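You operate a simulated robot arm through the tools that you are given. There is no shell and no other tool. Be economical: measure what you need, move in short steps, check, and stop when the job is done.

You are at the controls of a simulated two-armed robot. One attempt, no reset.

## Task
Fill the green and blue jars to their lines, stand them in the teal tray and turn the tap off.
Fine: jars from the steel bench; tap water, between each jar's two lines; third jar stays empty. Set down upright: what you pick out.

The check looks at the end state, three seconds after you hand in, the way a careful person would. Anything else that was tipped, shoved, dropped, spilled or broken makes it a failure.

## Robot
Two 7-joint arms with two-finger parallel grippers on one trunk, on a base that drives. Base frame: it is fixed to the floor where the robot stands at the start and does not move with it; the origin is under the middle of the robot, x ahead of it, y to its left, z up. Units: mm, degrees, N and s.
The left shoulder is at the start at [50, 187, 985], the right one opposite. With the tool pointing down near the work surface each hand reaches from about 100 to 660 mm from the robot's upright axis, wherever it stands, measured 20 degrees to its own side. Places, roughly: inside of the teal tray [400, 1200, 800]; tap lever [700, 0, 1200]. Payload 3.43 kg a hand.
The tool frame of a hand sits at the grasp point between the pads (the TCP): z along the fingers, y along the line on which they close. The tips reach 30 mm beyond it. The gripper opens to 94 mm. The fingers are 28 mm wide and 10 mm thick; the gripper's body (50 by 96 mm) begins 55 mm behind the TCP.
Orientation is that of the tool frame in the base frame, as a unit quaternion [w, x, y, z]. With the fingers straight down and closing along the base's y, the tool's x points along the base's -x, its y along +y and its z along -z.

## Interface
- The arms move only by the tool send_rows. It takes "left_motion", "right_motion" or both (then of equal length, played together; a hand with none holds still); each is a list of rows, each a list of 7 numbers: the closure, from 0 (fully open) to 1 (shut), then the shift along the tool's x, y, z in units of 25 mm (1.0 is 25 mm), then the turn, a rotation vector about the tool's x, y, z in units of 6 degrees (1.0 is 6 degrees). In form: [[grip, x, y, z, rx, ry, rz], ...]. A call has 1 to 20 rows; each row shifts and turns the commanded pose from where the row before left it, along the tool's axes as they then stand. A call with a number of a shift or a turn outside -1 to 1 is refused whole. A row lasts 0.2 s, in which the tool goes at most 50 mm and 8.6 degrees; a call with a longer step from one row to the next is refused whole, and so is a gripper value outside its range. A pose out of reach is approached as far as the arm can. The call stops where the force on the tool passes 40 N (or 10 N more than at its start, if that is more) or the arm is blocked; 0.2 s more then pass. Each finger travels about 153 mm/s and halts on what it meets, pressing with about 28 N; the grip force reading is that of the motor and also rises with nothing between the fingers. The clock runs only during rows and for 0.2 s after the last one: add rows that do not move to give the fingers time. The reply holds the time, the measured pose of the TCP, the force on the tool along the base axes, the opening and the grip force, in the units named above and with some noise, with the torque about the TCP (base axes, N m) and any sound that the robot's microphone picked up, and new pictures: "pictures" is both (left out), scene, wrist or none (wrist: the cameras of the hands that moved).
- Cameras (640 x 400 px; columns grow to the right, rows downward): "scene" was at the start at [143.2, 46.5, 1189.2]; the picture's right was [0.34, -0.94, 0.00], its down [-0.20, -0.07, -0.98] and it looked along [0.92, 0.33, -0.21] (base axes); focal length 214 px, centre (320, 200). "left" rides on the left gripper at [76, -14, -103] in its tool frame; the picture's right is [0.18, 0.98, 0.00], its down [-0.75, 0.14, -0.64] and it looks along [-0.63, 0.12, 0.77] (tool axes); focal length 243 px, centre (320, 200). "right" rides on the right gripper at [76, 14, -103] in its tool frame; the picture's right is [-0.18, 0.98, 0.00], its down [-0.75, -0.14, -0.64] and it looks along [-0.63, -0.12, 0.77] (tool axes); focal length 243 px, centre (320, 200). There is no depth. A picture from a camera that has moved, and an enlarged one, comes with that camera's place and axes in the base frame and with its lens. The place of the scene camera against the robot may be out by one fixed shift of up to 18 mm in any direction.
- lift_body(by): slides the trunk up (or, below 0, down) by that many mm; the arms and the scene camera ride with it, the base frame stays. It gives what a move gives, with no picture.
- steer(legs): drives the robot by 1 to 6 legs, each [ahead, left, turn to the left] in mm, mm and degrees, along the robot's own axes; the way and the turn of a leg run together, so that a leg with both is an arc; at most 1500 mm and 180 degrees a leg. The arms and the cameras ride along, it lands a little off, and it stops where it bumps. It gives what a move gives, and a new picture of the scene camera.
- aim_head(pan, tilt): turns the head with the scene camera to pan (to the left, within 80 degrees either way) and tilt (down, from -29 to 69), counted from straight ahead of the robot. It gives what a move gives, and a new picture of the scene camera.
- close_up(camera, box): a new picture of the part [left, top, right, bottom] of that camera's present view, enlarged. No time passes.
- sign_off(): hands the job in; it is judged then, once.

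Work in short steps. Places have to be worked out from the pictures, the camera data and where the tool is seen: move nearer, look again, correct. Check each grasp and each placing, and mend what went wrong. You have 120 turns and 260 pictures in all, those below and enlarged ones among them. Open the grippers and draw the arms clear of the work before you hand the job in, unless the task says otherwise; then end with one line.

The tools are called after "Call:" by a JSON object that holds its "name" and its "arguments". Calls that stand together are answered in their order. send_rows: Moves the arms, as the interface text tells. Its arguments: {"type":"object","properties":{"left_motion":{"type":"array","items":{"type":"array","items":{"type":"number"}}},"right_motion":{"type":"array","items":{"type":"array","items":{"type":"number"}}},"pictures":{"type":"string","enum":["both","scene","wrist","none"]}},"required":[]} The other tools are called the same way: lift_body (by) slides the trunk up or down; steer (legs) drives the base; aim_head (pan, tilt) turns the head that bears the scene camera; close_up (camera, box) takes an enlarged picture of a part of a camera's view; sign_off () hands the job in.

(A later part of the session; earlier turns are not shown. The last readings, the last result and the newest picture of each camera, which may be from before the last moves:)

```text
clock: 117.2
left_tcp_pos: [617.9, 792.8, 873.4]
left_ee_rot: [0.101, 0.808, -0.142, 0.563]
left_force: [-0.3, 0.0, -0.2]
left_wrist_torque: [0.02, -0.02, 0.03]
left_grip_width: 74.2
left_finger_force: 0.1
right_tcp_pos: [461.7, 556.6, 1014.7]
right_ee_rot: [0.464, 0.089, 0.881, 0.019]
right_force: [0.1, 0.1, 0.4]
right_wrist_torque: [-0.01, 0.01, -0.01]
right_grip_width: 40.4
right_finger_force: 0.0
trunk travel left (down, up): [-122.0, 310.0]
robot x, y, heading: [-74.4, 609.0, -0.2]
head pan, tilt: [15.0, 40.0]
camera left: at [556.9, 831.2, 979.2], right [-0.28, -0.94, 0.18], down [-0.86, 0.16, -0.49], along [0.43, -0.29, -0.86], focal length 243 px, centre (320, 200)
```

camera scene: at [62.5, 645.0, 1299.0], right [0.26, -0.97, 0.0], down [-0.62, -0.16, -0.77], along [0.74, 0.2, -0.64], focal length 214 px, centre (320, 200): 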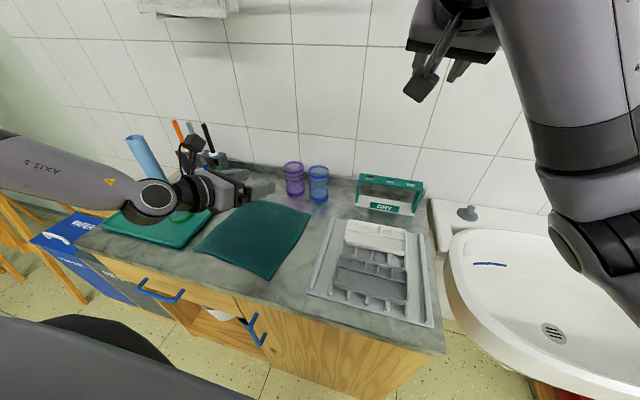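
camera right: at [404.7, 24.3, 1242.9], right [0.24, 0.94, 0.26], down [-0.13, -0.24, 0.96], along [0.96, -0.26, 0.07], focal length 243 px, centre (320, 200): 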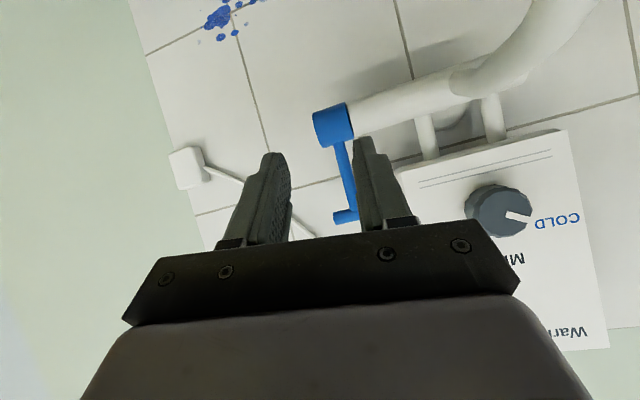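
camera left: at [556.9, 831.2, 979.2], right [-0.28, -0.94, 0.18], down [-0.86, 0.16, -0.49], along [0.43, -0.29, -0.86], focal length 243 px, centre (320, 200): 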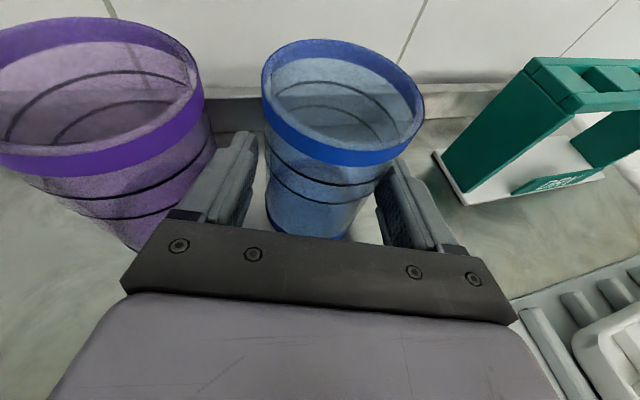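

Same picture as the green grasp; I close.

Call:
{"name": "send_rows", "arguments": {"left_motion": [[0.25, 0, 0, 0, 0, 0, 0], [1, 0, 0, 0, 0, 0, 0], [1, 0, 0, 0, 0, 0, 0], [1, 0, 0, 0, 0, 0, 0]], "pictures": "wrist"}}

Call:
{"name": "lift_body", "arguments": {"by": 130}}

Call:
{"name": "close_up", "arguments": {"camera": "left", "box": [0, 0, 640, 400]}}

```text
clock: 118.2
left_tcp_pos: [617.1, 792.3, 873.2]
left_ee_rot: [0.101, 0.807, -0.142, 0.564]
left_force: [0.3, -0.5, 0.1]
left_wrist_torque: [0.04, -0.04, 0.01]
left_grip_width: 62.8
left_finger_force: 27.6
right_tcp_pos: [461.8, 557.2, 1013.3]
right_ee_rot: [0.467, 0.089, 0.88, 0.017]
right_force: [0.2, 0.0, -0.4]
right_wrist_torque: [-0.03, 0.01, 0.03]
right_grip_width: 40.5
right_finger_force: 0.0
trunk travel left (down, up): [-122.0, 310.0]
robot x, y, heading: [-76.3, 608.9, -0.2]
head pan, tilt: [15.0, 40.0]
camera left: at [556.6, 831.1, 979.4], right [-0.28, -0.94, 0.18], down [-0.86, 0.16, -0.49], along [0.43, -0.29, -0.86], focal length 243 px, centre (320, 200)
```

left: 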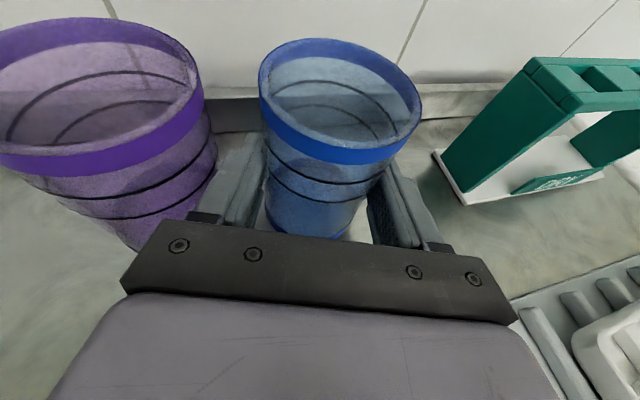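

```text
clock: 119.8
left_tcp_pos: [617.6, 793.3, 1002.5]
left_ee_rot: [0.102, 0.807, -0.143, 0.564]
left_force: [-1.3, -0.6, 0.1]
left_wrist_torque: [-0.02, 0.0, 0.03]
left_grip_width: 62.9
left_finger_force: 28.3
right_tcp_pos: [463.2, 559.1, 1142.7]
right_ee_rot: [0.465, 0.088, 0.881, 0.019]
right_force: [0.1, -0.1, -0.5]
right_wrist_torque: [0.04, -0.01, -0.02]
right_grip_width: 40.3
right_finger_force: 0.0
trunk travel left (down, up): [-252.0, 180.0]
robot x, y, heading: [-76.9, 609.6, -0.2]
head pan, tilt: [15.0, 40.0]
```

```text
1.00 times, centred on (320, 200) of left (not enlarged: the box is as wide or as high as the picture)
camera zoom: at [556.9, 831.1, 1109.0], right [-0.28, -0.94, 0.18], down [-0.86, 0.16, -0.49], along [0.43, -0.29, -0.86], focal length 243 px, centre (320, 200)
```

zoom: 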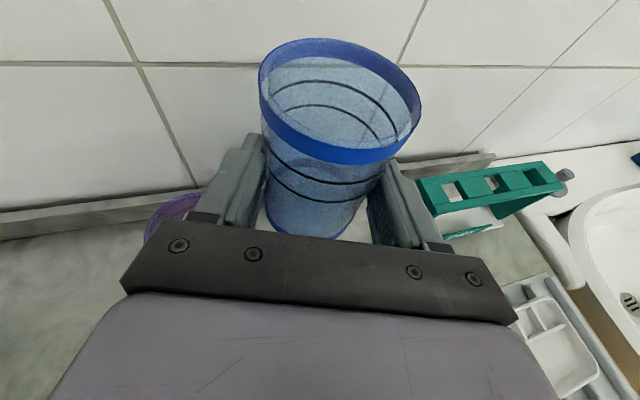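

Blue jar lifted. Retract 150 in -x, restore 36° yaw, then drive back and right to the sink.

Call:
{"name": "send_rows", "arguments": {"left_motion": [[1, -0.324, 0.343, -0.88, 0, 0, 0], [1, -0.324, 0.343, -0.88, 0, 0, 0], [1, -0.324, 0.343, -0.88, 0, 0, 0], [1, -0.324, 0.343, -0.88, 0, 0, 0], [1, -0.324, 0.343, -0.88, 0, 0, 0], [1, -0.324, 0.343, -0.88, 0, 0, 0], [1, 0, 0, 0, -0.835, 0, 0.304], [1, 0, 0, 0, -0.835, 0, 0.304], [1, 0, 0, 0, -0.835, 0, 0.304]], "pictures": "none"}}

Call:
{"name": "steer", "arguments": {"legs": [[-90, 0, 0], [0, -550, 0]]}}

```text
clock: 121.8
left_tcp_pos: [466.6, 792.3, 1001.9]
left_ee_rot: [0.179, 0.779, -0.253, 0.544]
left_force: [-0.5, -0.2, -0.9]
left_wrist_torque: [0.01, 0.03, -0.04]
left_grip_width: 62.7
left_finger_force: 28.0
right_tcp_pos: [461.3, 556.7, 1144.3]
right_ee_rot: [0.465, 0.088, 0.881, 0.018]
right_force: [0.0, 0.5, 0.5]
right_wrist_torque: [-0.02, -0.01, 0.0]
right_grip_width: 40.5
right_finger_force: 0.1
trunk travel left (down, up): [-252.0, 180.0]
robot x, y, heading: [-75.9, 610.3, -0.2]
head pan, tilt: [15.0, 40.0]
```

```text
clock: 125.7
left_tcp_pos: [376.4, 247.1, 1003.3]
left_ee_rot: [0.177, 0.781, -0.25, 0.545]
left_force: [-0.1, 0.9, -1.1]
left_wrist_torque: [0.01, 0.01, 0.0]
left_grip_width: 62.9
left_finger_force: 28.0
right_tcp_pos: [372.9, 12.0, 1144.4]
right_ee_rot: [0.465, 0.086, 0.881, 0.019]
right_force: [-0.1, 0.4, 0.5]
right_wrist_torque: [0.01, 0.03, -0.01]
right_grip_width: 40.6
right_finger_force: 0.0
trunk travel left (down, up): [-252.0, 180.0]
robot x, y, heading: [-163.6, 57.7, 0.2]
head pan, tilt: [15.0, 40.0]
camera scene: at [-27.6, 97.4, 1197.2], right [0.26, -0.97, 0.0], down [-0.62, -0.17, -0.77], along [0.74, 0.2, -0.64], focal length 214 px, centre (320, 200)
```

scene: 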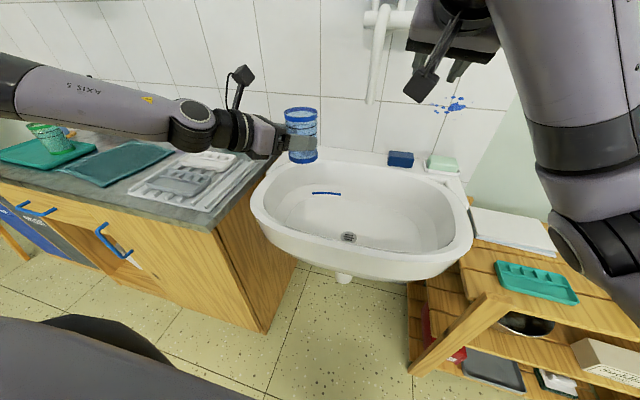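

Same configuration as before. I repeat the sequence: tuck jar hand, drive in with the 17 mm right offset, raise trunk 80.

Call:
{"name": "send_rows", "arguments": {"left_motion": [[1, -0.73, 0.353, -0.25, 0, 0, 0], [1, -0.73, 0.353, -0.25, 0, 0, 0], [1, -0.73, 0.353, -0.25, 0, 0, 0], [1, -0.73, 0.353, -0.25, 0, 0, 0]], "pictures": "none"}}

Call:
{"name": "steer", "arguments": {"legs": [[156, -17, 0]]}}

Call:
{"name": "lift_body", "arguments": {"by": 80}}

Call:
{"name": "send_rows", "arguments": {"left_motion": [[1, -0.83, 0, 0.3, 0, 0, 0], [1, -0.83, 0, 0.3, 0, 0, 0], [1, -0.83, 0, 0.3, 0, 0, 0], [1, 0.18, 0.725, 0.495, 0, 0, 0], [1, 0.18, 0.725, 0.495, 0, 0, 0], [1, 0.18, 0.725, 0.495, 0, 0, 0], [1, 0.18, 0.725, 0.495, 0, 0, 0], [1, 0.18, 0.725, 0.495, 0, 0, 0], [1, 0, 0, 0, 0, 0, 0]], "pictures": "scene"}}

```text
clock: 126.7
left_tcp_pos: [314.7, 248.9, 943.7]
left_ee_rot: [0.178, 0.78, -0.251, 0.544]
left_force: [-0.1, -0.2, -1.4]
left_wrist_torque: [0.02, 0.01, -0.03]
left_grip_width: 62.4
left_finger_force: 28.2
right_tcp_pos: [372.3, 12.1, 1145.0]
right_ee_rot: [0.466, 0.087, 0.88, 0.019]
right_force: [0.9, -0.5, 0.6]
right_wrist_torque: [0.04, -0.04, 0.0]
right_grip_width: 40.5
right_finger_force: 0.0
trunk travel left (down, up): [-252.0, 180.0]
robot x, y, heading: [-162.9, 57.3, 0.3]
head pan, tilt: [15.0, 40.0]
```

```text
clock: 128.1
left_tcp_pos: [473.6, 231.4, 943.2]
left_ee_rot: [0.177, 0.781, -0.25, 0.545]
left_force: [0.6, -0.4, -0.7]
left_wrist_torque: [0.02, 0.01, 0.04]
left_grip_width: 62.4
left_finger_force: 28.4
right_tcp_pos: [531.1, -4.4, 1143.4]
right_ee_rot: [0.464, 0.086, 0.881, 0.02]
right_force: [0.6, 1.0, -0.1]
right_wrist_torque: [0.02, 0.03, 0.0]
right_grip_width: 40.8
right_finger_force: 0.0
trunk travel left (down, up): [-252.0, 180.0]
robot x, y, heading: [-9.0, 45.0, -0.1]
head pan, tilt: [15.0, 40.0]
camera scene: at [131.3, 80.9, 1197.1], right [0.26, -0.97, 0.0], down [-0.62, -0.17, -0.77], along [0.74, 0.2, -0.64], focal length 214 px, centre (320, 200)
```

scene: 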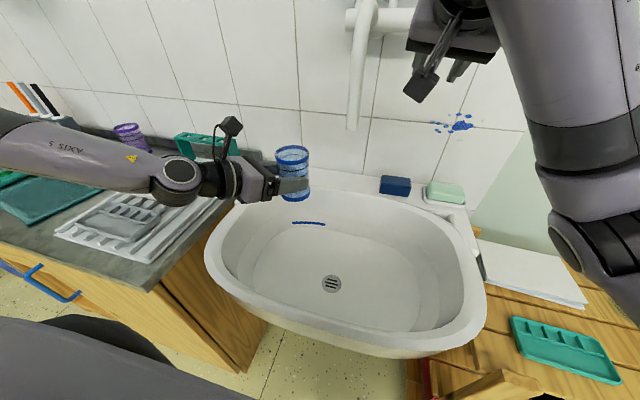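

```text
clock: 129.3
left_tcp_pos: [475.5, 231.7, 1023.6]
left_ee_rot: [0.177, 0.781, -0.25, 0.544]
left_force: [-0.7, 0.2, -0.9]
left_wrist_torque: [0.04, 0.0, 0.03]
left_grip_width: 62.3
left_finger_force: 27.7
right_tcp_pos: [531.3, -4.2, 1224.4]
right_ee_rot: [0.466, 0.087, 0.88, 0.019]
right_force: [-0.5, -0.1, -0.1]
right_wrist_torque: [-0.01, 0.0, -0.01]
right_grip_width: 40.2
right_finger_force: 0.0
trunk travel left (down, up): [-332.0, 100.0]
robot x, y, heading: [-5.8, 44.4, -0.1]
head pan, tilt: [15.0, 40.0]
```

```text
clock: 131.3
left_tcp_pos: [472.5, 123.7, 958.0]
left_ee_rot: [0.178, 0.78, -0.251, 0.545]
left_force: [0.7, 0.7, -0.9]
left_wrist_torque: [0.02, -0.02, 0.0]
left_grip_width: 62.1
left_finger_force: 28.2
left hand out of reach, approached as far as the arm can: row 8
right_tcp_pos: [531.1, -4.7, 1223.5]
right_ee_rot: [0.467, 0.085, 0.88, 0.02]
right_force: [0.2, 0.8, 0.4]
right_wrist_torque: [0.04, -0.01, -0.02]
right_grip_width: 40.4
right_finger_force: 0.1
trunk travel left (down, up): [-332.0, 100.0]
robot x, y, heading: [-7.0, 42.6, 0.2]
head pan, tilt: [15.0, 40.0]
camera scene: at [131.0, 80.9, 1277.1], right [0.26, -0.97, 0.0], down [-0.62, -0.17, -0.77], along [0.74, 0.2, -0.64], focal length 214 px, centre (320, 200)
```

scene: 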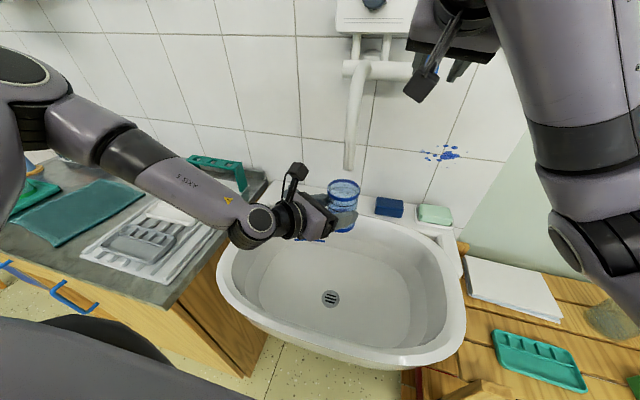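

Nearly the same pose (−3 mm x). Raise 22 and set the head as before, then check.

Call:
{"name": "lift_body", "arguments": {"by": 22}}

Call:
{"name": "aim_head", "arguments": {"pan": 0, "tilt": 15}}

Call:
{"name": "close_up", "arguments": {"camera": "scene", "box": [220, 240, 360, 370]}}

Call:
{"name": "close_up", "arguments": {"camera": "left", "box": [240, 0, 440, 240]}}

Call:
{"name": "close_up", "arguments": {"camera": "right", "box": [0, 0, 640, 400]}}

```text
clock: 131.9
left_tcp_pos: [473.9, 123.9, 979.1]
left_ee_rot: [0.178, 0.781, -0.251, 0.544]
left_force: [0.5, -0.4, 0.2]
left_wrist_torque: [0.01, 0.01, 0.01]
left_grip_width: 62.1
left_finger_force: 28.3
right_tcp_pos: [532.0, -6.6, 1246.1]
right_ee_rot: [0.466, 0.086, 0.88, 0.019]
right_force: [0.1, -1.1, -0.8]
right_wrist_torque: [0.0, -0.01, 0.0]
right_grip_width: 40.5
right_finger_force: 0.1
trunk travel left (down, up): [-354.0, 78.0]
robot x, y, heading: [-8.0, 41.6, 0.2]
head pan, tilt: [15.0, 40.0]
```

```text
clock: 132.8
left_tcp_pos: [474.2, 124.3, 979.8]
left_ee_rot: [0.178, 0.78, -0.251, 0.544]
left_force: [0.1, -0.3, -1.1]
left_wrist_torque: [-0.01, -0.03, 0.03]
left_grip_width: 62.1
left_finger_force: 28.0
right_tcp_pos: [532.3, -5.0, 1246.2]
right_ee_rot: [0.465, 0.086, 0.881, 0.02]
right_force: [0.3, -0.2, -0.5]
right_wrist_torque: [0.0, 0.0, 0.03]
right_grip_width: 40.4
right_finger_force: 0.1
trunk travel left (down, up): [-354.0, 78.0]
robot x, y, heading: [-3.9, 42.0, 0.1]
head pan, tilt: [0.0, 15.0]
camera scene: at [142.3, 58.9, 1338.6], right [0.0, -1.0, 0.0], down [-0.26, 0.0, -0.97], along [0.97, 0.0, -0.26], focal length 214 px, centre (320, 200)
```

scene: 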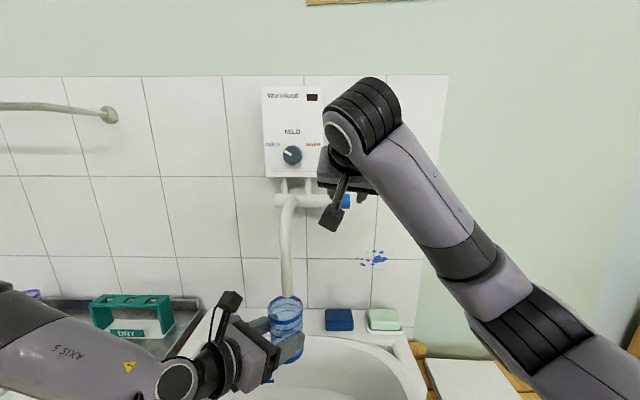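

```text
3.08 times, centred on (290, 305) of scene
camera zoom: at [142.3, 58.9, 1338.6], right [0.0, -1.0, 0.0], down [-0.26, 0.0, -0.97], along [0.97, 0.0, -0.26], focal length 660 px, centre (412, -123)
```

zoom: 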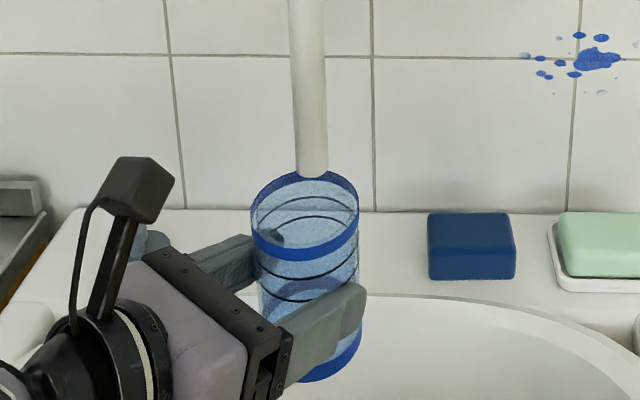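

```text
1.67 times, centred on (340, 120) of left
camera zoom: at [424.7, 177.2, 1086.4], right [-0.52, -0.83, 0.18], down [-0.78, 0.39, -0.49], along [0.34, -0.39, -0.86], focal length 404 px, centre (287, 333)
```

zoom: 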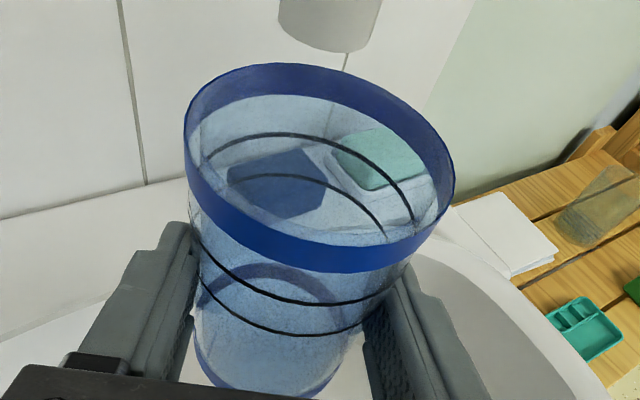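

```text
1.00 times, centred on (320, 200) of right (not enlarged: the box is as wide or as high as the picture)
camera zoom: at [406.8, 28.1, 1243.2], right [0.23, 0.94, 0.26], down [-0.13, -0.24, 0.96], along [0.96, -0.26, 0.07], focal length 243 px, centre (320, 200)
```

zoom: 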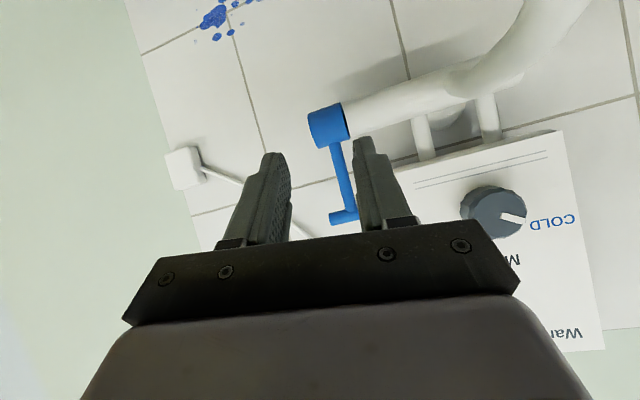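

Jar is well under the spout. Now the right hand returns to the lever stem (114 mm ahead) and grips.

Call:
{"name": "send_rows", "arguments": {"right_motion": [[0.57, -0.51, 0.08, 0.753, 0, 0, 0], [0.57, -0.51, 0.08, 0.753, 0, 0, 0], [0.57, -0.51, 0.08, 0.753, 0, 0, 0], [0.57, -0.51, 0.08, 0.753, 0, 0, 0], [0.57, -0.51, 0.08, 0.753, 0, 0, 0], [0.57, 0, 0, 0, 0, 0, 0], [1, 0, 0, 0, 0, 0, 0], [1, 0, 0, 0, 0, 0, 0], [1, 0, 0, 0, 0, 0, 0]], "pictures": "wrist"}}

```text
clock: 134.8
left_tcp_pos: [473.0, 124.0, 980.1]
left_ee_rot: [0.177, 0.78, -0.25, 0.545]
left_force: [1.0, -0.1, -0.9]
left_wrist_torque: [0.06, 0.01, -0.02]
left_grip_width: 62.4
left_finger_force: 27.3
right_tcp_pos: [645.5, -9.4, 1247.2]
right_ee_rot: [0.465, 0.086, 0.881, 0.018]
right_force: [0.8, 0.6, 2.2]
right_wrist_torque: [-1.86, -0.02, 0.01]
right_grip_width: 16.3
right_finger_force: 45.2
trunk travel left (down, up): [-354.0, 78.0]
robot x, y, heading: [-4.4, 46.4, 0.1]
head pan, tilt: [0.0, 15.0]
camera right: at [520.2, 23.0, 1244.2], right [0.23, 0.94, 0.26], down [-0.13, -0.23, 0.96], along [0.96, -0.26, 0.07], focal length 243 px, centre (320, 200)
```

right: 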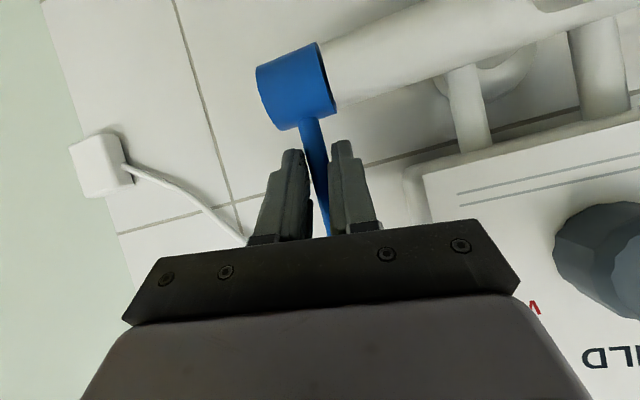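

Gripped again. Open the lever to the first position and check the stream.

Call:
{"name": "send_rows", "arguments": {"right_motion": [[1, 0.2, -0.045, -0.225, 0, 0, 0], [1, 0.2, -0.045, -0.225, 0, 0, 0]], "pictures": "none"}}

Call:
{"name": "close_up", "arguments": {"camera": "left", "box": [240, 10, 440, 240]}}

```text
clock: 135.4
left_tcp_pos: [475.9, 125.1, 978.9]
left_ee_rot: [0.178, 0.781, -0.25, 0.544]
left_force: [-0.3, -0.4, -1.4]
left_wrist_torque: [0.04, 0.02, 0.03]
left_grip_width: 62.2
left_finger_force: 27.7
right_tcp_pos: [633.3, -8.9, 1245.6]
right_ee_rot: [0.467, 0.086, 0.88, 0.02]
right_force: [18.3, 2.8, 6.9]
right_wrist_torque: [-1.29, -1.16, -0.09]
right_grip_width: 15.3
right_finger_force: 45.1
trunk travel left (down, up): [-354.0, 78.0]
robot x, y, heading: [-6.7, 46.3, -0.1]
head pan, tilt: [0.0, 15.0]
```

```text
1.74 times, centred on (340, 125) of left
camera zoom: at [426.4, 177.8, 1085.5], right [-0.52, -0.83, 0.18], down [-0.78, 0.39, -0.48], along [0.34, -0.39, -0.86], focal length 422 px, centre (285, 330)
```

zoom: 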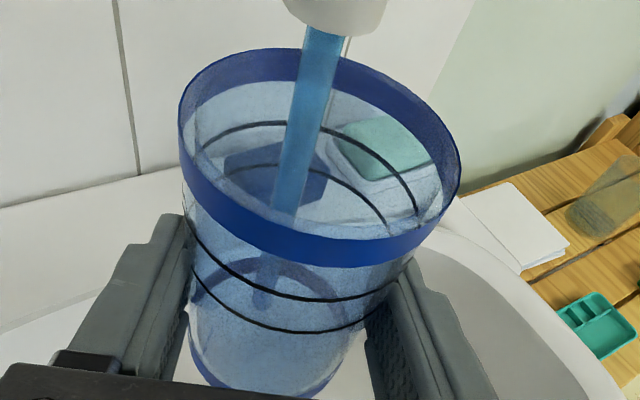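

Stream lands inside. Open to the second position and wait ~3.5 s.

Call:
{"name": "send_rows", "arguments": {"right_motion": [[1, 0.22, -0.046, -0.148, 0, 0, 0], [1, 0.22, -0.046, -0.148, 0, 0, 0], [1, 0, 0, 0, 0, 0, 0], [1, 0, 0, 0, 0, 0, 0], [1, 0, 0, 0, 0, 0, 0], [1, 0, 0, 0, 0, 0, 0], [1, 0, 0, 0, 0, 0, 0], [1, 0, 0, 0, 0, 0, 0], [1, 0, 0, 0, 0, 0, 0], [1, 0, 0, 0, 0, 0, 0], [1, 0, 0, 0, 0, 0, 0], [1, 0, 0, 0, 0, 0, 0], [1, 0, 0, 0, 0, 0, 0], [1, 0, 0, 0, 0, 0, 0], [1, 0, 0, 0, 0, 0, 0], [1, 0, 0, 0, 0, 0, 0]], "pictures": "none"}}

Call:
{"name": "close_up", "arguments": {"camera": "left", "box": [240, 10, 440, 240]}}

Call:
{"name": "close_up", "arguments": {"camera": "scene", "box": [250, 270, 330, 365]}}

```text
clock: 138.8
left_tcp_pos: [473.8, 125.0, 980.0]
left_ee_rot: [0.178, 0.781, -0.25, 0.544]
left_force: [0.1, 0.1, -1.3]
left_wrist_torque: [-0.03, 0.02, -0.02]
left_grip_width: 62.0
left_finger_force: 27.3
right_tcp_pos: [618.8, -7.8, 1240.0]
right_ee_rot: [0.467, 0.085, 0.88, 0.019]
right_force: [12.3, 9.9, 8.9]
right_wrist_torque: [-0.7, -1.01, 0.02]
right_grip_width: 13.0
right_finger_force: 45.4
trunk travel left (down, up): [-354.0, 78.0]
robot x, y, heading: [-9.1, 43.4, 0.3]
head pan, tilt: [0.0, 15.0]
```

```text
1.74 times, centred on (340, 125) of left
camera zoom: at [425.4, 178.6, 1085.8], right [-0.52, -0.83, 0.18], down [-0.78, 0.39, -0.49], along [0.34, -0.39, -0.86], focal length 422 px, centre (285, 330)
```

zoom: 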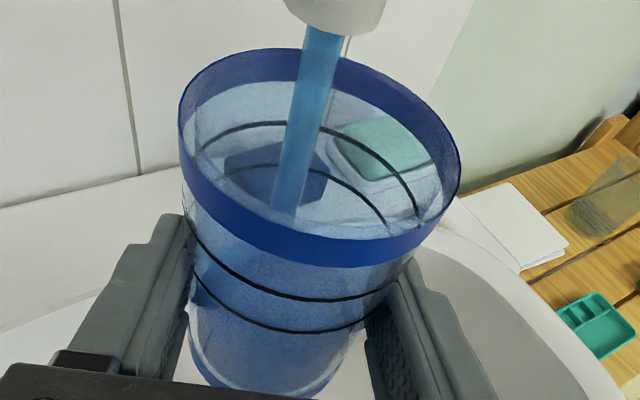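

```text
4.21 times, centred on (290, 318) of scene
camera zoom: at [143.2, 60.7, 1338.6], right [0.0, -1.0, 0.0], down [-0.26, 0.0, -0.97], along [0.97, 0.0, -0.26], focal length 903 px, centre (446, -295)
```

zoom: 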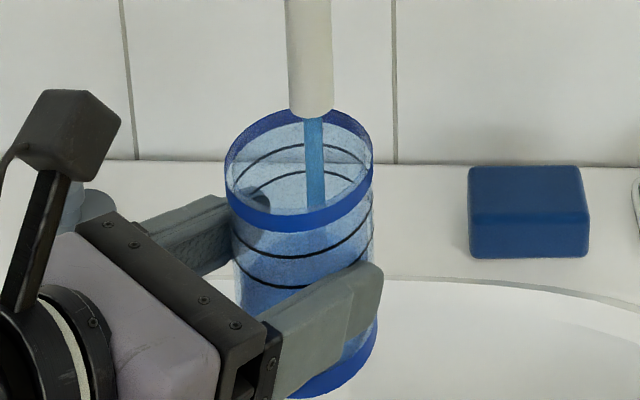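

Surface not visible yet above the rim band. Wait 2.4 s more.

Call:
{"name": "send_rows", "arguments": {"left_motion": [[1, 0, 0, 0, 0, 0, 0], [1, 0, 0, 0, 0, 0, 0], [1, 0, 0, 0, 0, 0, 0], [1, 0, 0, 0, 0, 0, 0], [1, 0, 0, 0, 0, 0, 0], [1, 0, 0, 0, 0, 0, 0], [1, 0, 0, 0, 0, 0, 0], [1, 0, 0, 0, 0, 0, 0], [1, 0, 0, 0, 0, 0, 0], [1, 0, 0, 0, 0, 0, 0], [1, 0, 0, 0, 0, 0, 0]], "pictures": "none"}}

Call:
{"name": "close_up", "arguments": {"camera": "left", "box": [240, 10, 440, 240]}}

Call:
{"name": "close_up", "arguments": {"camera": "scene", "box": [250, 270, 330, 365]}}

```text
clock: 141.2
left_tcp_pos: [472.0, 125.7, 979.3]
left_ee_rot: [0.178, 0.781, -0.25, 0.545]
left_force: [0.1, 0.9, -1.6]
left_wrist_torque: [0.03, 0.01, 0.02]
left_grip_width: 62.1
left_finger_force: 28.1
right_tcp_pos: [617.9, -8.4, 1239.2]
right_ee_rot: [0.466, 0.085, 0.88, 0.02]
right_force: [9.5, 11.2, 7.5]
right_wrist_torque: [-0.72, -0.82, 0.07]
right_grip_width: 13.4
right_finger_force: 45.0
trunk travel left (down, up): [-354.0, 78.0]
robot x, y, heading: [-5.1, 46.4, 0.3]
head pan, tilt: [0.0, 15.0]
```

```text
1.74 times, centred on (340, 125) of left
camera zoom: at [425.3, 178.7, 1085.8], right [-0.52, -0.83, 0.18], down [-0.78, 0.39, -0.49], along [0.34, -0.39, -0.86], focal length 422 px, centre (285, 330)
```

zoom: 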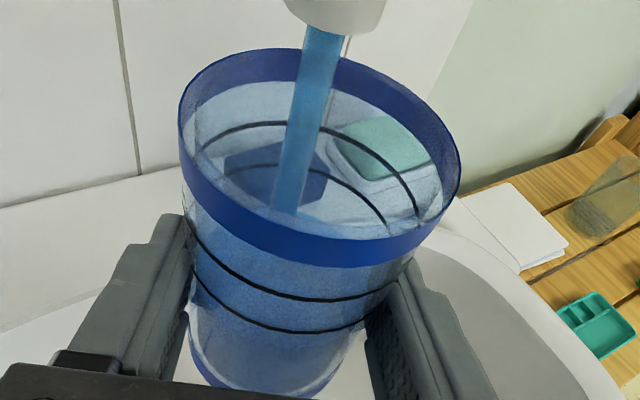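

```text
4.21 times, centred on (290, 318) of scene
camera zoom: at [143.0, 60.9, 1338.6], right [0.0, -1.0, 0.0], down [-0.26, 0.0, -0.97], along [0.97, 0.0, -0.26], focal length 903 px, centre (446, -295)
```

zoom: 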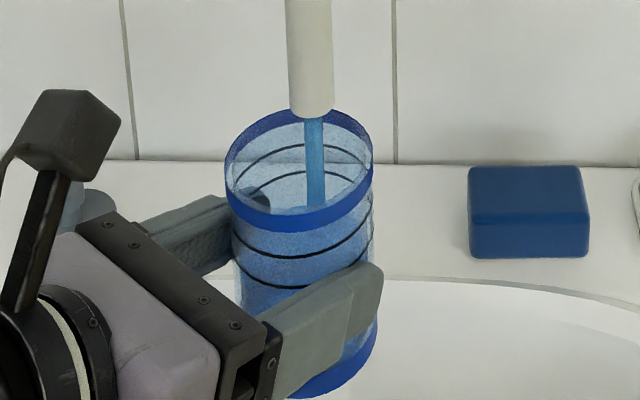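

Surface just appearing, ≈33 px below the lower line (like green at 84.1 s). Wait 1.8 s.

Call:
{"name": "send_rows", "arguments": {"left_motion": [[1, 0, 0, 0, 0, 0, 0], [1, 0, 0, 0, 0, 0, 0], [1, 0, 0, 0, 0, 0, 0], [1, 0, 0, 0, 0, 0, 0], [1, 0, 0, 0, 0, 0, 0], [1, 0, 0, 0, 0, 0, 0], [1, 0, 0, 0, 0, 0, 0], [1, 0, 0, 0, 0, 0, 0]], "pictures": "none"}}

Call:
{"name": "close_up", "arguments": {"camera": "left", "box": [240, 10, 440, 240]}}

Call:
{"name": "close_up", "arguments": {"camera": "scene", "box": [250, 270, 330, 365]}}

```text
clock: 143.0
left_tcp_pos: [474.5, 125.0, 980.1]
left_ee_rot: [0.178, 0.781, -0.249, 0.545]
left_force: [-0.1, 0.1, -2.0]
left_wrist_torque: [0.02, 0.03, -0.02]
left_grip_width: 61.9
left_finger_force: 27.4
right_tcp_pos: [617.6, -7.5, 1239.9]
right_ee_rot: [0.466, 0.085, 0.88, 0.019]
right_force: [8.6, 12.3, 6.4]
right_wrist_torque: [-0.64, -0.69, 0.09]
right_grip_width: 12.9
right_finger_force: 45.0
trunk travel left (down, up): [-354.0, 78.0]
robot x, y, heading: [-5.8, 41.8, -0.0]
head pan, tilt: [0.0, 15.0]
```

```text
1.74 times, centred on (340, 125) of left
camera zoom: at [425.2, 178.8, 1085.8], right [-0.52, -0.83, 0.18], down [-0.78, 0.39, -0.49], along [0.34, -0.39, -0.86], focal length 422 px, centre (285, 330)
```

zoom: 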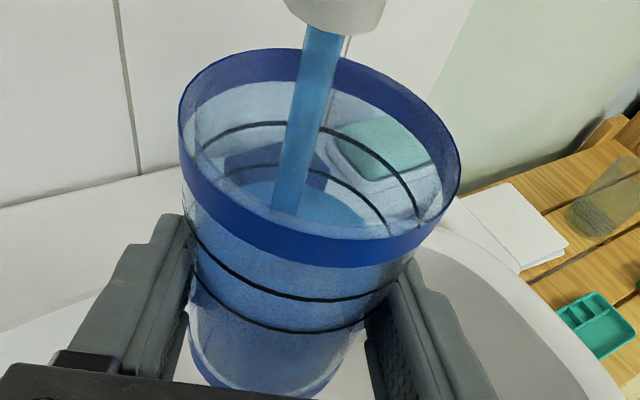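

```text
4.21 times, centred on (290, 318) of scene
camera zoom: at [142.9, 61.0, 1338.6], right [0.0, -1.0, 0.0], down [-0.26, 0.0, -0.97], along [0.97, 0.0, -0.26], focal length 903 px, centre (446, -295)
```

zoom: 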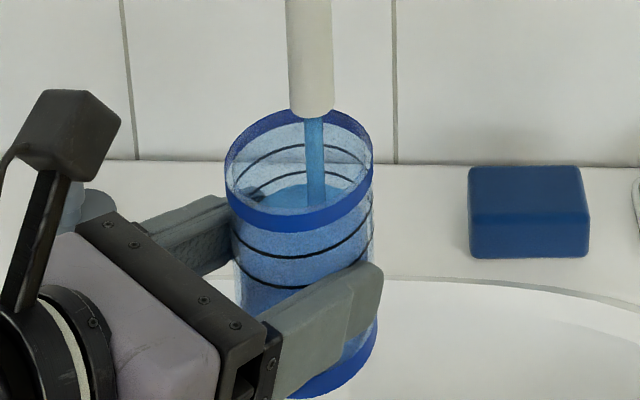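

Surface ≈14 px below the lower line. Wait 0.8 s more, then check once.

Call:
{"name": "send_rows", "arguments": {"left_motion": [[1, 0, 0, 0, 0, 0, 0], [1, 0, 0, 0, 0, 0, 0], [1, 0, 0, 0, 0, 0, 0]], "pictures": "none"}}

Call:
{"name": "close_up", "arguments": {"camera": "left", "box": [240, 10, 440, 240]}}

Call:
{"name": "close_up", "arguments": {"camera": "scene", "box": [250, 270, 330, 365]}}

```text
clock: 143.8
left_tcp_pos: [473.2, 125.2, 979.0]
left_ee_rot: [0.178, 0.781, -0.249, 0.545]
left_force: [-0.2, -0.6, -2.0]
left_wrist_torque: [0.03, 0.03, -0.01]
left_grip_width: 61.8
left_finger_force: 27.5
right_tcp_pos: [618.1, -7.4, 1240.4]
right_ee_rot: [0.467, 0.086, 0.88, 0.019]
right_force: [7.7, 11.3, 5.9]
right_wrist_torque: [-0.63, -0.63, 0.09]
right_grip_width: 13.1
right_finger_force: 44.6
trunk travel left (down, up): [-354.0, 78.0]
robot x, y, heading: [-6.3, 43.7, 0.1]
head pan, tilt: [0.0, 15.0]
```

```text
1.74 times, centred on (340, 125) of left
camera zoom: at [425.2, 178.8, 1085.8], right [-0.52, -0.83, 0.18], down [-0.78, 0.39, -0.49], along [0.34, -0.39, -0.86], focal length 422 px, centre (285, 330)
```

zoom: 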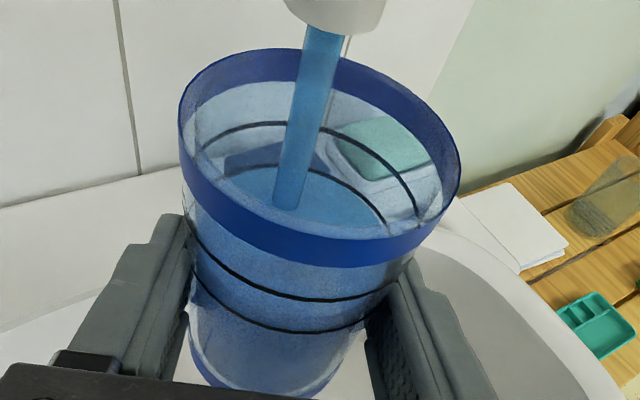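

```text
4.21 times, centred on (290, 318) of scene
camera zoom: at [142.9, 61.0, 1338.6], right [0.0, -1.0, 0.0], down [-0.26, 0.0, -0.97], along [0.97, 0.0, -0.26], focal length 903 px, centre (446, -295)
```

zoom: 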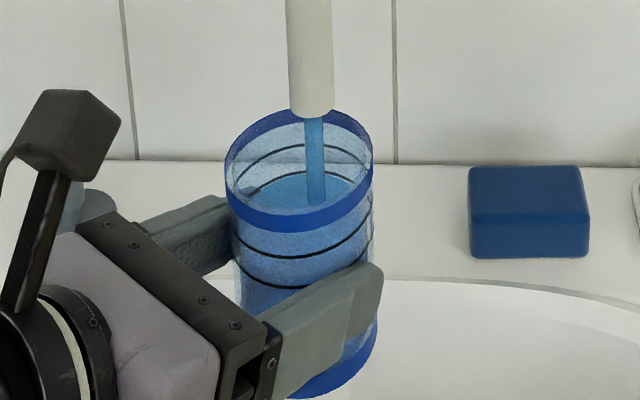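

Surface right at the lower line now. Wait 1.0 s and close the lever (same move as before).

Call:
{"name": "send_rows", "arguments": {"right_motion": [[1, 0, 0, 0, 0, 0, 0], [1, 0, 0, 0, 0, 0, 0], [1, 0, 0, 0, 0, 0, 0], [1, 0, 0, 0, 0, 0, 0], [1, 0, 0, 0, 0, 0, 0], [1, -0.44, 0.09, 0.3, 0, 0, 0], [1, -0.5, 0.1, 0.55, 0, 0, 0]], "pictures": "none"}}

Call:
{"name": "close_up", "arguments": {"camera": "left", "box": [240, 10, 440, 240]}}

Call:
{"name": "close_up", "arguments": {"camera": "scene", "box": [250, 270, 330, 365]}}

```text
clock: 145.5
left_tcp_pos: [470.7, 123.3, 980.5]
left_ee_rot: [0.178, 0.78, -0.252, 0.545]
left_force: [0.7, -0.8, -2.4]
left_wrist_torque: [0.02, 0.0, 0.02]
left_grip_width: 62.0
left_finger_force: 28.0
right_tcp_pos: [641.2, -9.2, 1247.5]
right_ee_rot: [0.456, 0.084, 0.886, 0.015]
right_force: [-15.7, -1.2, -0.5]
right_wrist_torque: [-1.33, 0.03, 0.09]
right_grip_width: 15.0
right_finger_force: 44.9
trunk travel left (down, up): [-354.0, 78.0]
robot x, y, heading: [-7.6, 45.6, 0.0]
head pan, tilt: [0.0, 15.0]
stopped in row 7 (right hand): the force on the tool passed its limit (the readings are from after the stop); the commanded pose is now the measured one
```

```text
1.74 times, centred on (340, 125) of left
camera zoom: at [422.1, 176.8, 1087.0], right [-0.52, -0.83, 0.18], down [-0.78, 0.39, -0.49], along [0.34, -0.39, -0.86], focal length 422 px, centre (285, 330)
```

zoom: 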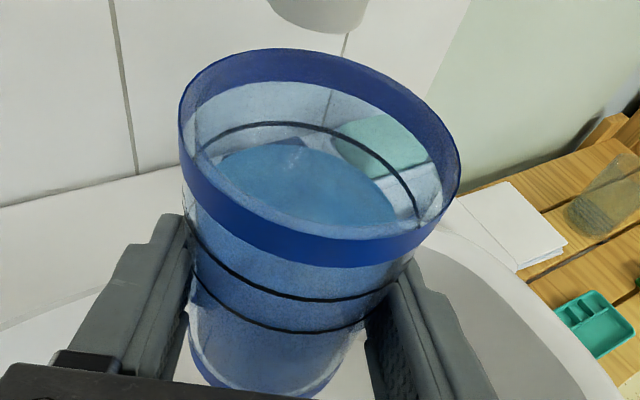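

```text
4.21 times, centred on (290, 318) of scene
camera zoom: at [138.9, 58.5, 1339.2], right [0.0, -1.0, 0.0], down [-0.26, 0.0, -0.97], along [0.97, 0.0, -0.26], focal length 903 px, centre (446, -295)
```

zoom: 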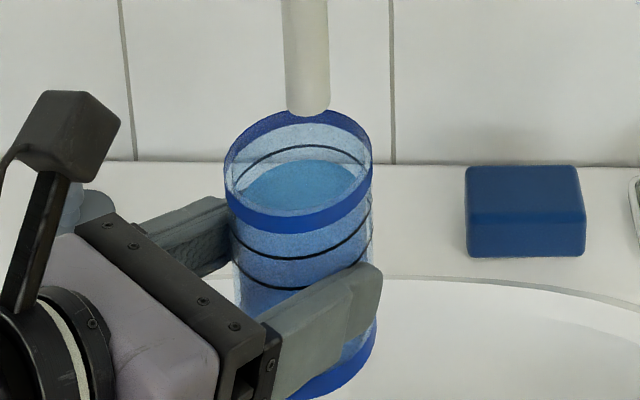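

Level between the lines, no stream. The move stopped early on force, so I push the lever a little more toward closed to be sure.

Call:
{"name": "send_rows", "arguments": {"right_motion": [[1, -0.11, 0.03, 0.165, 0, 0, 0], [1, 0, 0, 0, 0, 0, 0]], "pictures": "both"}}

```text
clock: 146.0
left_tcp_pos: [467.8, 122.2, 981.6]
left_ee_rot: [0.177, 0.78, -0.251, 0.545]
left_force: [-0.5, -0.2, -2.1]
left_wrist_torque: [0.02, 0.08, -0.02]
left_grip_width: 62.1
left_finger_force: 27.9
right_tcp_pos: [640.7, -8.9, 1245.2]
right_ee_rot: [0.454, 0.082, 0.887, 0.014]
right_force: [-23.6, -3.5, 1.2]
right_wrist_torque: [-1.62, -0.12, -0.04]
right_grip_width: 15.1
right_finger_force: 44.6
trunk travel left (down, up): [-354.0, 78.0]
robot x, y, heading: [-8.3, 46.3, -0.1]
head pan, tilt: [0.0, 15.0]
stopped in row 2 (right hand): the force on the tool passed its limit (the readings are from after the stop); the commanded pose is now the measured one
camera scene: at [136.5, 58.0, 1339.4], right [0.0, -1.0, 0.0], down [-0.26, 0.0, -0.97], along [0.97, 0.0, -0.26], focal length 214 px, centre (320, 200)
camera right: at [516.3, 23.6, 1246.2], right [0.24, 0.94, 0.25], down [-0.11, -0.23, 0.97], along [0.97, -0.26, 0.05], focal length 243 px, centre (320, 200)
```

scene: 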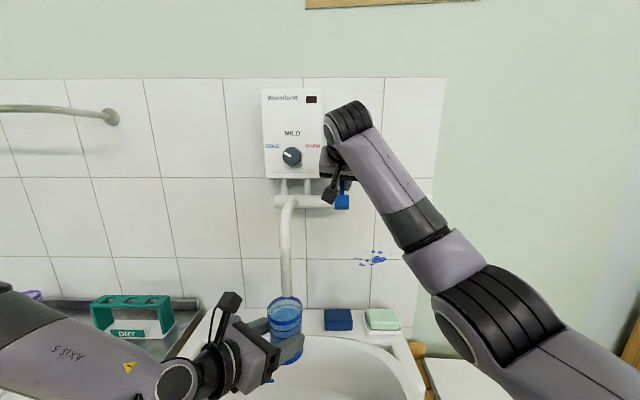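
right: 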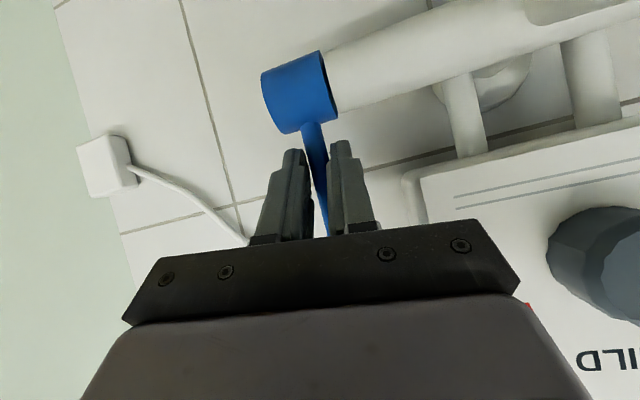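

It's against its stop, no water. Release the lever and back off, then inspect.

Call:
{"name": "send_rows", "arguments": {"right_motion": [[1, 0.08, -0.02, -0.1, 0, 0, 0], [0.57, 0, 0, 0, 0, 0, 0], [0.57, 0, 0, 0, 0, 0, 0], [0.57, 0, 0, 0, 0, 0, 0], [0.57, 0.5, -0.12, -0.75, 0, 0, 0], [0.57, 0.5, -0.12, -0.75, 0, 0, 0], [0.57, 0.5, -0.12, -0.75, 0, 0, 0], [0.57, 0.5, -0.12, -0.75, 0, 0, 0], [0.57, 0.5, -0.12, -0.75, 0, 0, 0]], "pictures": "both"}}

Call:
{"name": "close_up", "arguments": {"camera": "left", "box": [240, 10, 440, 240]}}

```text
clock: 148.0
left_tcp_pos: [471.8, 123.2, 979.2]
left_ee_rot: [0.177, 0.781, -0.25, 0.545]
left_force: [0.4, -0.5, -2.7]
left_wrist_torque: [0.02, 0.04, 0.0]
left_grip_width: 61.9
left_finger_force: 28.5
right_tcp_pos: [539.7, -26.1, 1246.2]
right_ee_rot: [0.453, 0.099, 0.886, 0.004]
right_force: [0.1, -0.6, -0.1]
right_wrist_torque: [-0.01, 0.0, 0.02]
right_grip_width: 40.5
right_finger_force: 0.1
trunk travel left (down, up): [-354.0, 78.0]
robot x, y, heading: [-9.8, 41.8, 0.0]
head pan, tilt: [0.0, 15.0]
camera scene: at [141.4, 58.4, 1338.7], right [0.0, -1.0, 0.0], down [-0.26, 0.0, -0.97], along [0.97, 0.0, -0.26], focal length 214 px, centre (320, 200)
camera right: at [415.6, 10.7, 1246.0], right [0.27, 0.93, 0.24], down [-0.11, -0.22, 0.97], along [0.95, -0.29, 0.04], focal length 243 px, centre (320, 200)
```

scene: 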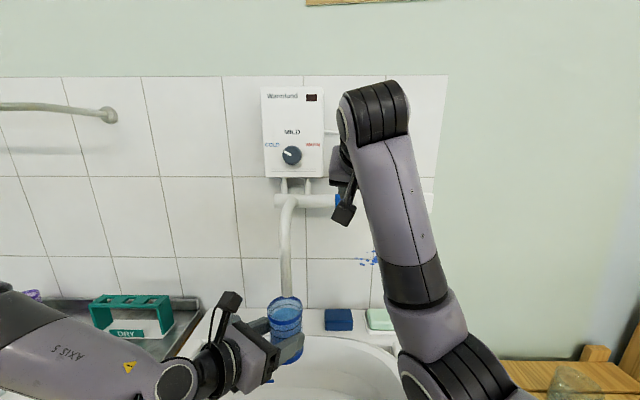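
right: 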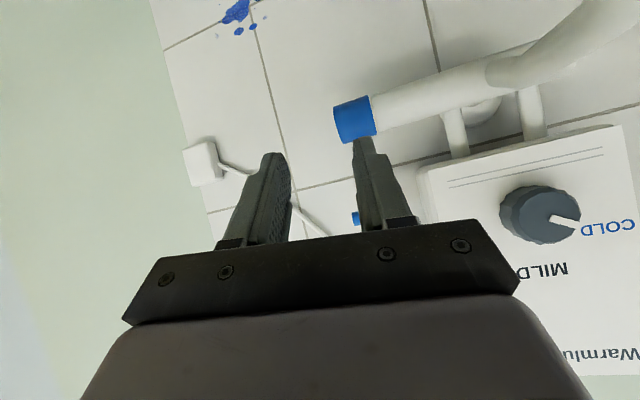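

```text
1.74 times, centred on (340, 125) of left
camera zoom: at [423.9, 176.7, 1086.0], right [-0.52, -0.83, 0.18], down [-0.78, 0.39, -0.48], along [0.34, -0.39, -0.86], focal length 422 px, centre (285, 330)
```

zoom: 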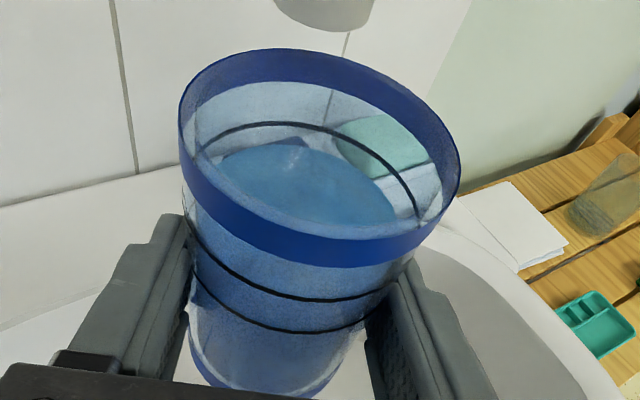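

Level is fine and tap is off with no drip. Now lower 60, back off, and drive to the tray in two legs.

Call:
{"name": "lift_body", "arguments": {"by": -60}}

Call:
{"name": "steer", "arguments": {"legs": [[-145, 0, 0]]}}

Call:
{"name": "close_up", "arguments": {"camera": "scene", "box": [240, 60, 420, 260]}}

Call:
{"name": "steer", "arguments": {"legs": [[0, 515, 0], [0, 515, 0]]}}

```text
clock: 149.0
left_tcp_pos: [471.7, 123.5, 918.8]
left_ee_rot: [0.178, 0.781, -0.251, 0.543]
left_force: [-0.1, 0.0, -2.1]
left_wrist_torque: [0.02, 0.06, -0.01]
left_grip_width: 61.9
left_finger_force: 27.9
right_tcp_pos: [539.0, -25.9, 1186.8]
right_ee_rot: [0.454, 0.098, 0.885, 0.004]
right_force: [-0.2, -0.6, -0.4]
right_wrist_torque: [0.03, -0.01, 0.01]
right_grip_width: 40.5
right_finger_force: 0.0
trunk travel left (down, up): [-294.0, 138.0]
robot x, y, heading: [-7.6, 46.0, 0.2]
head pan, tilt: [0.0, 15.0]
```

```text
clock: 150.4
left_tcp_pos: [325.6, 125.1, 920.6]
left_ee_rot: [0.177, 0.781, -0.25, 0.544]
left_force: [0.3, -0.1, -1.9]
left_wrist_torque: [0.0, 0.02, 0.02]
left_grip_width: 61.9
left_finger_force: 27.4
right_tcp_pos: [394.3, -24.7, 1187.0]
right_ee_rot: [0.454, 0.097, 0.886, 0.004]
right_force: [-0.6, -0.5, 0.6]
right_wrist_torque: [0.01, 0.01, -0.01]
right_grip_width: 40.3
right_finger_force: 0.1
trunk travel left (down, up): [-294.0, 138.0]
robot x, y, heading: [-149.2, 44.2, 0.3]
head pan, tilt: [0.0, 15.0]
camera scene: at [-3.9, 58.8, 1278.8], right [0.0, -1.0, 0.0], down [-0.26, 0.0, -0.97], along [0.97, 0.0, -0.26], focal length 214 px, centre (320, 200)
```

scene: 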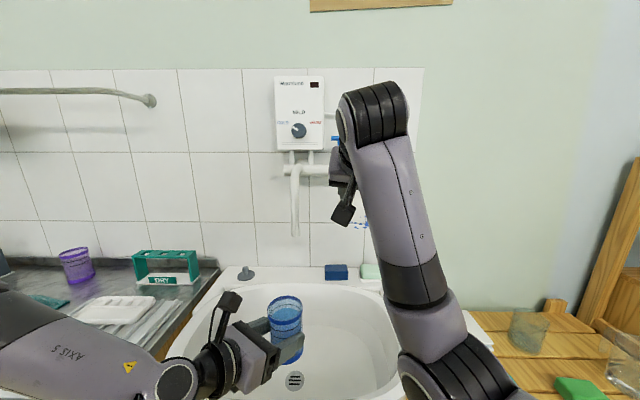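

```text
2.00 times, centred on (330, 160) of scene
camera zoom: at [-3.9, 58.8, 1278.8], right [0.0, -1.0, 0.0], down [-0.26, 0.0, -0.97], along [0.97, 0.0, -0.26], focal length 429 px, centre (300, 280)
```

zoom: 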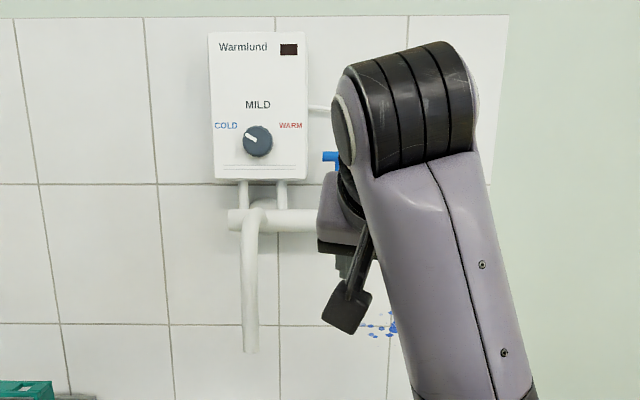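

```text
clock: 155.9
left_tcp_pos: [333.3, 1142.1, 918.2]
left_ee_rot: [0.179, 0.78, -0.252, 0.544]
left_force: [0.1, 1.2, -1.8]
left_wrist_torque: [0.03, 0.05, 0.0]
left_grip_width: 62.0
left_finger_force: 28.0
right_tcp_pos: [400.3, 990.9, 1184.8]
right_ee_rot: [0.454, 0.103, 0.885, 0.001]
right_force: [0.0, 0.3, -0.2]
right_wrist_torque: [-0.04, 0.02, 0.01]
right_grip_width: 40.2
right_finger_force: 0.0
trunk travel left (down, up): [-294.0, 138.0]
robot x, y, heading: [-146.3, 1065.8, -0.5]
head pan, tilt: [0.0, 15.0]
camera scene: at [1.5, 1079.8, 1278.7], right [0.0, -1.0, 0.0], down [-0.26, 0.0, -0.97], along [0.97, 0.0, -0.26], focal length 214 px, centre (320, 200)
```

scene: 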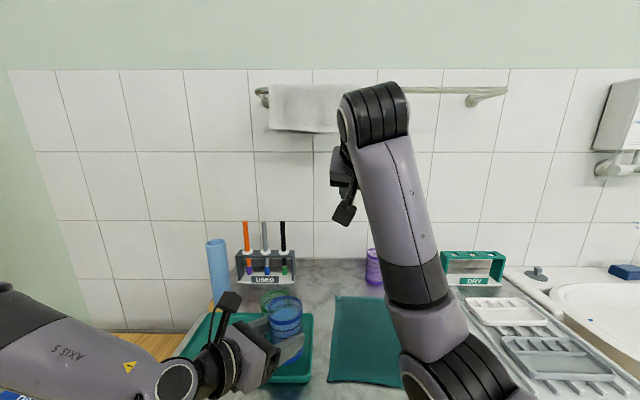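

The blue jar ended very near the green one; check whether green was touched before moving.

Call:
{"name": "close_up", "arguments": {"camera": "left", "box": [0, 0, 640, 400]}}

Call:
{"name": "aim_head", "arguments": {"pan": 20, "tilt": 45}}

```text
1.00 times, centred on (320, 200) of left (not enlarged: the box is as wide or as high as the picture)
camera zoom: at [284.9, 1196.2, 1026.0], right [-0.53, -0.83, 0.18], down [-0.78, 0.39, -0.49], along [0.33, -0.39, -0.86], focal length 243 px, centre (320, 200)
```

zoom: 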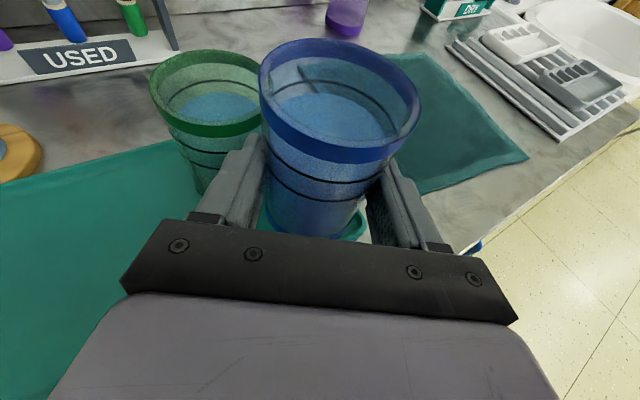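

```text
clock: 156.9
left_tcp_pos: [332.2, 1142.4, 919.7]
left_ee_rot: [0.179, 0.78, -0.253, 0.543]
left_force: [0.8, 0.6, -2.3]
left_wrist_torque: [0.03, 0.02, -0.02]
left_grip_width: 62.0
left_finger_force: 27.9
right_tcp_pos: [399.8, 990.6, 1185.4]
right_ee_rot: [0.453, 0.104, 0.885, 0.0]
right_force: [-0.5, 0.1, 0.4]
right_wrist_torque: [0.0, 0.02, -0.02]
right_grip_width: 40.2
right_finger_force: 0.0
trunk travel left (down, up): [-294.0, 138.0]
robot x, y, heading: [-145.7, 1066.5, -0.6]
head pan, tilt: [20.0, 45.0]
camera scene: at [-15.3, 1107.4, 1231.9], right [0.34, -0.94, 0.0], down [-0.67, -0.24, -0.71], along [0.67, 0.24, -0.71], focal length 214 px, centre (320, 200)
```

scene: 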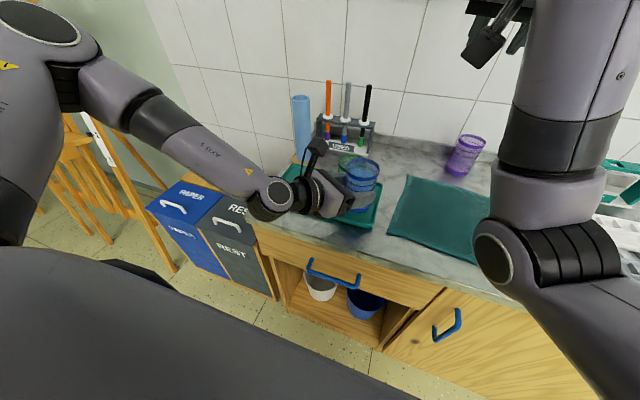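

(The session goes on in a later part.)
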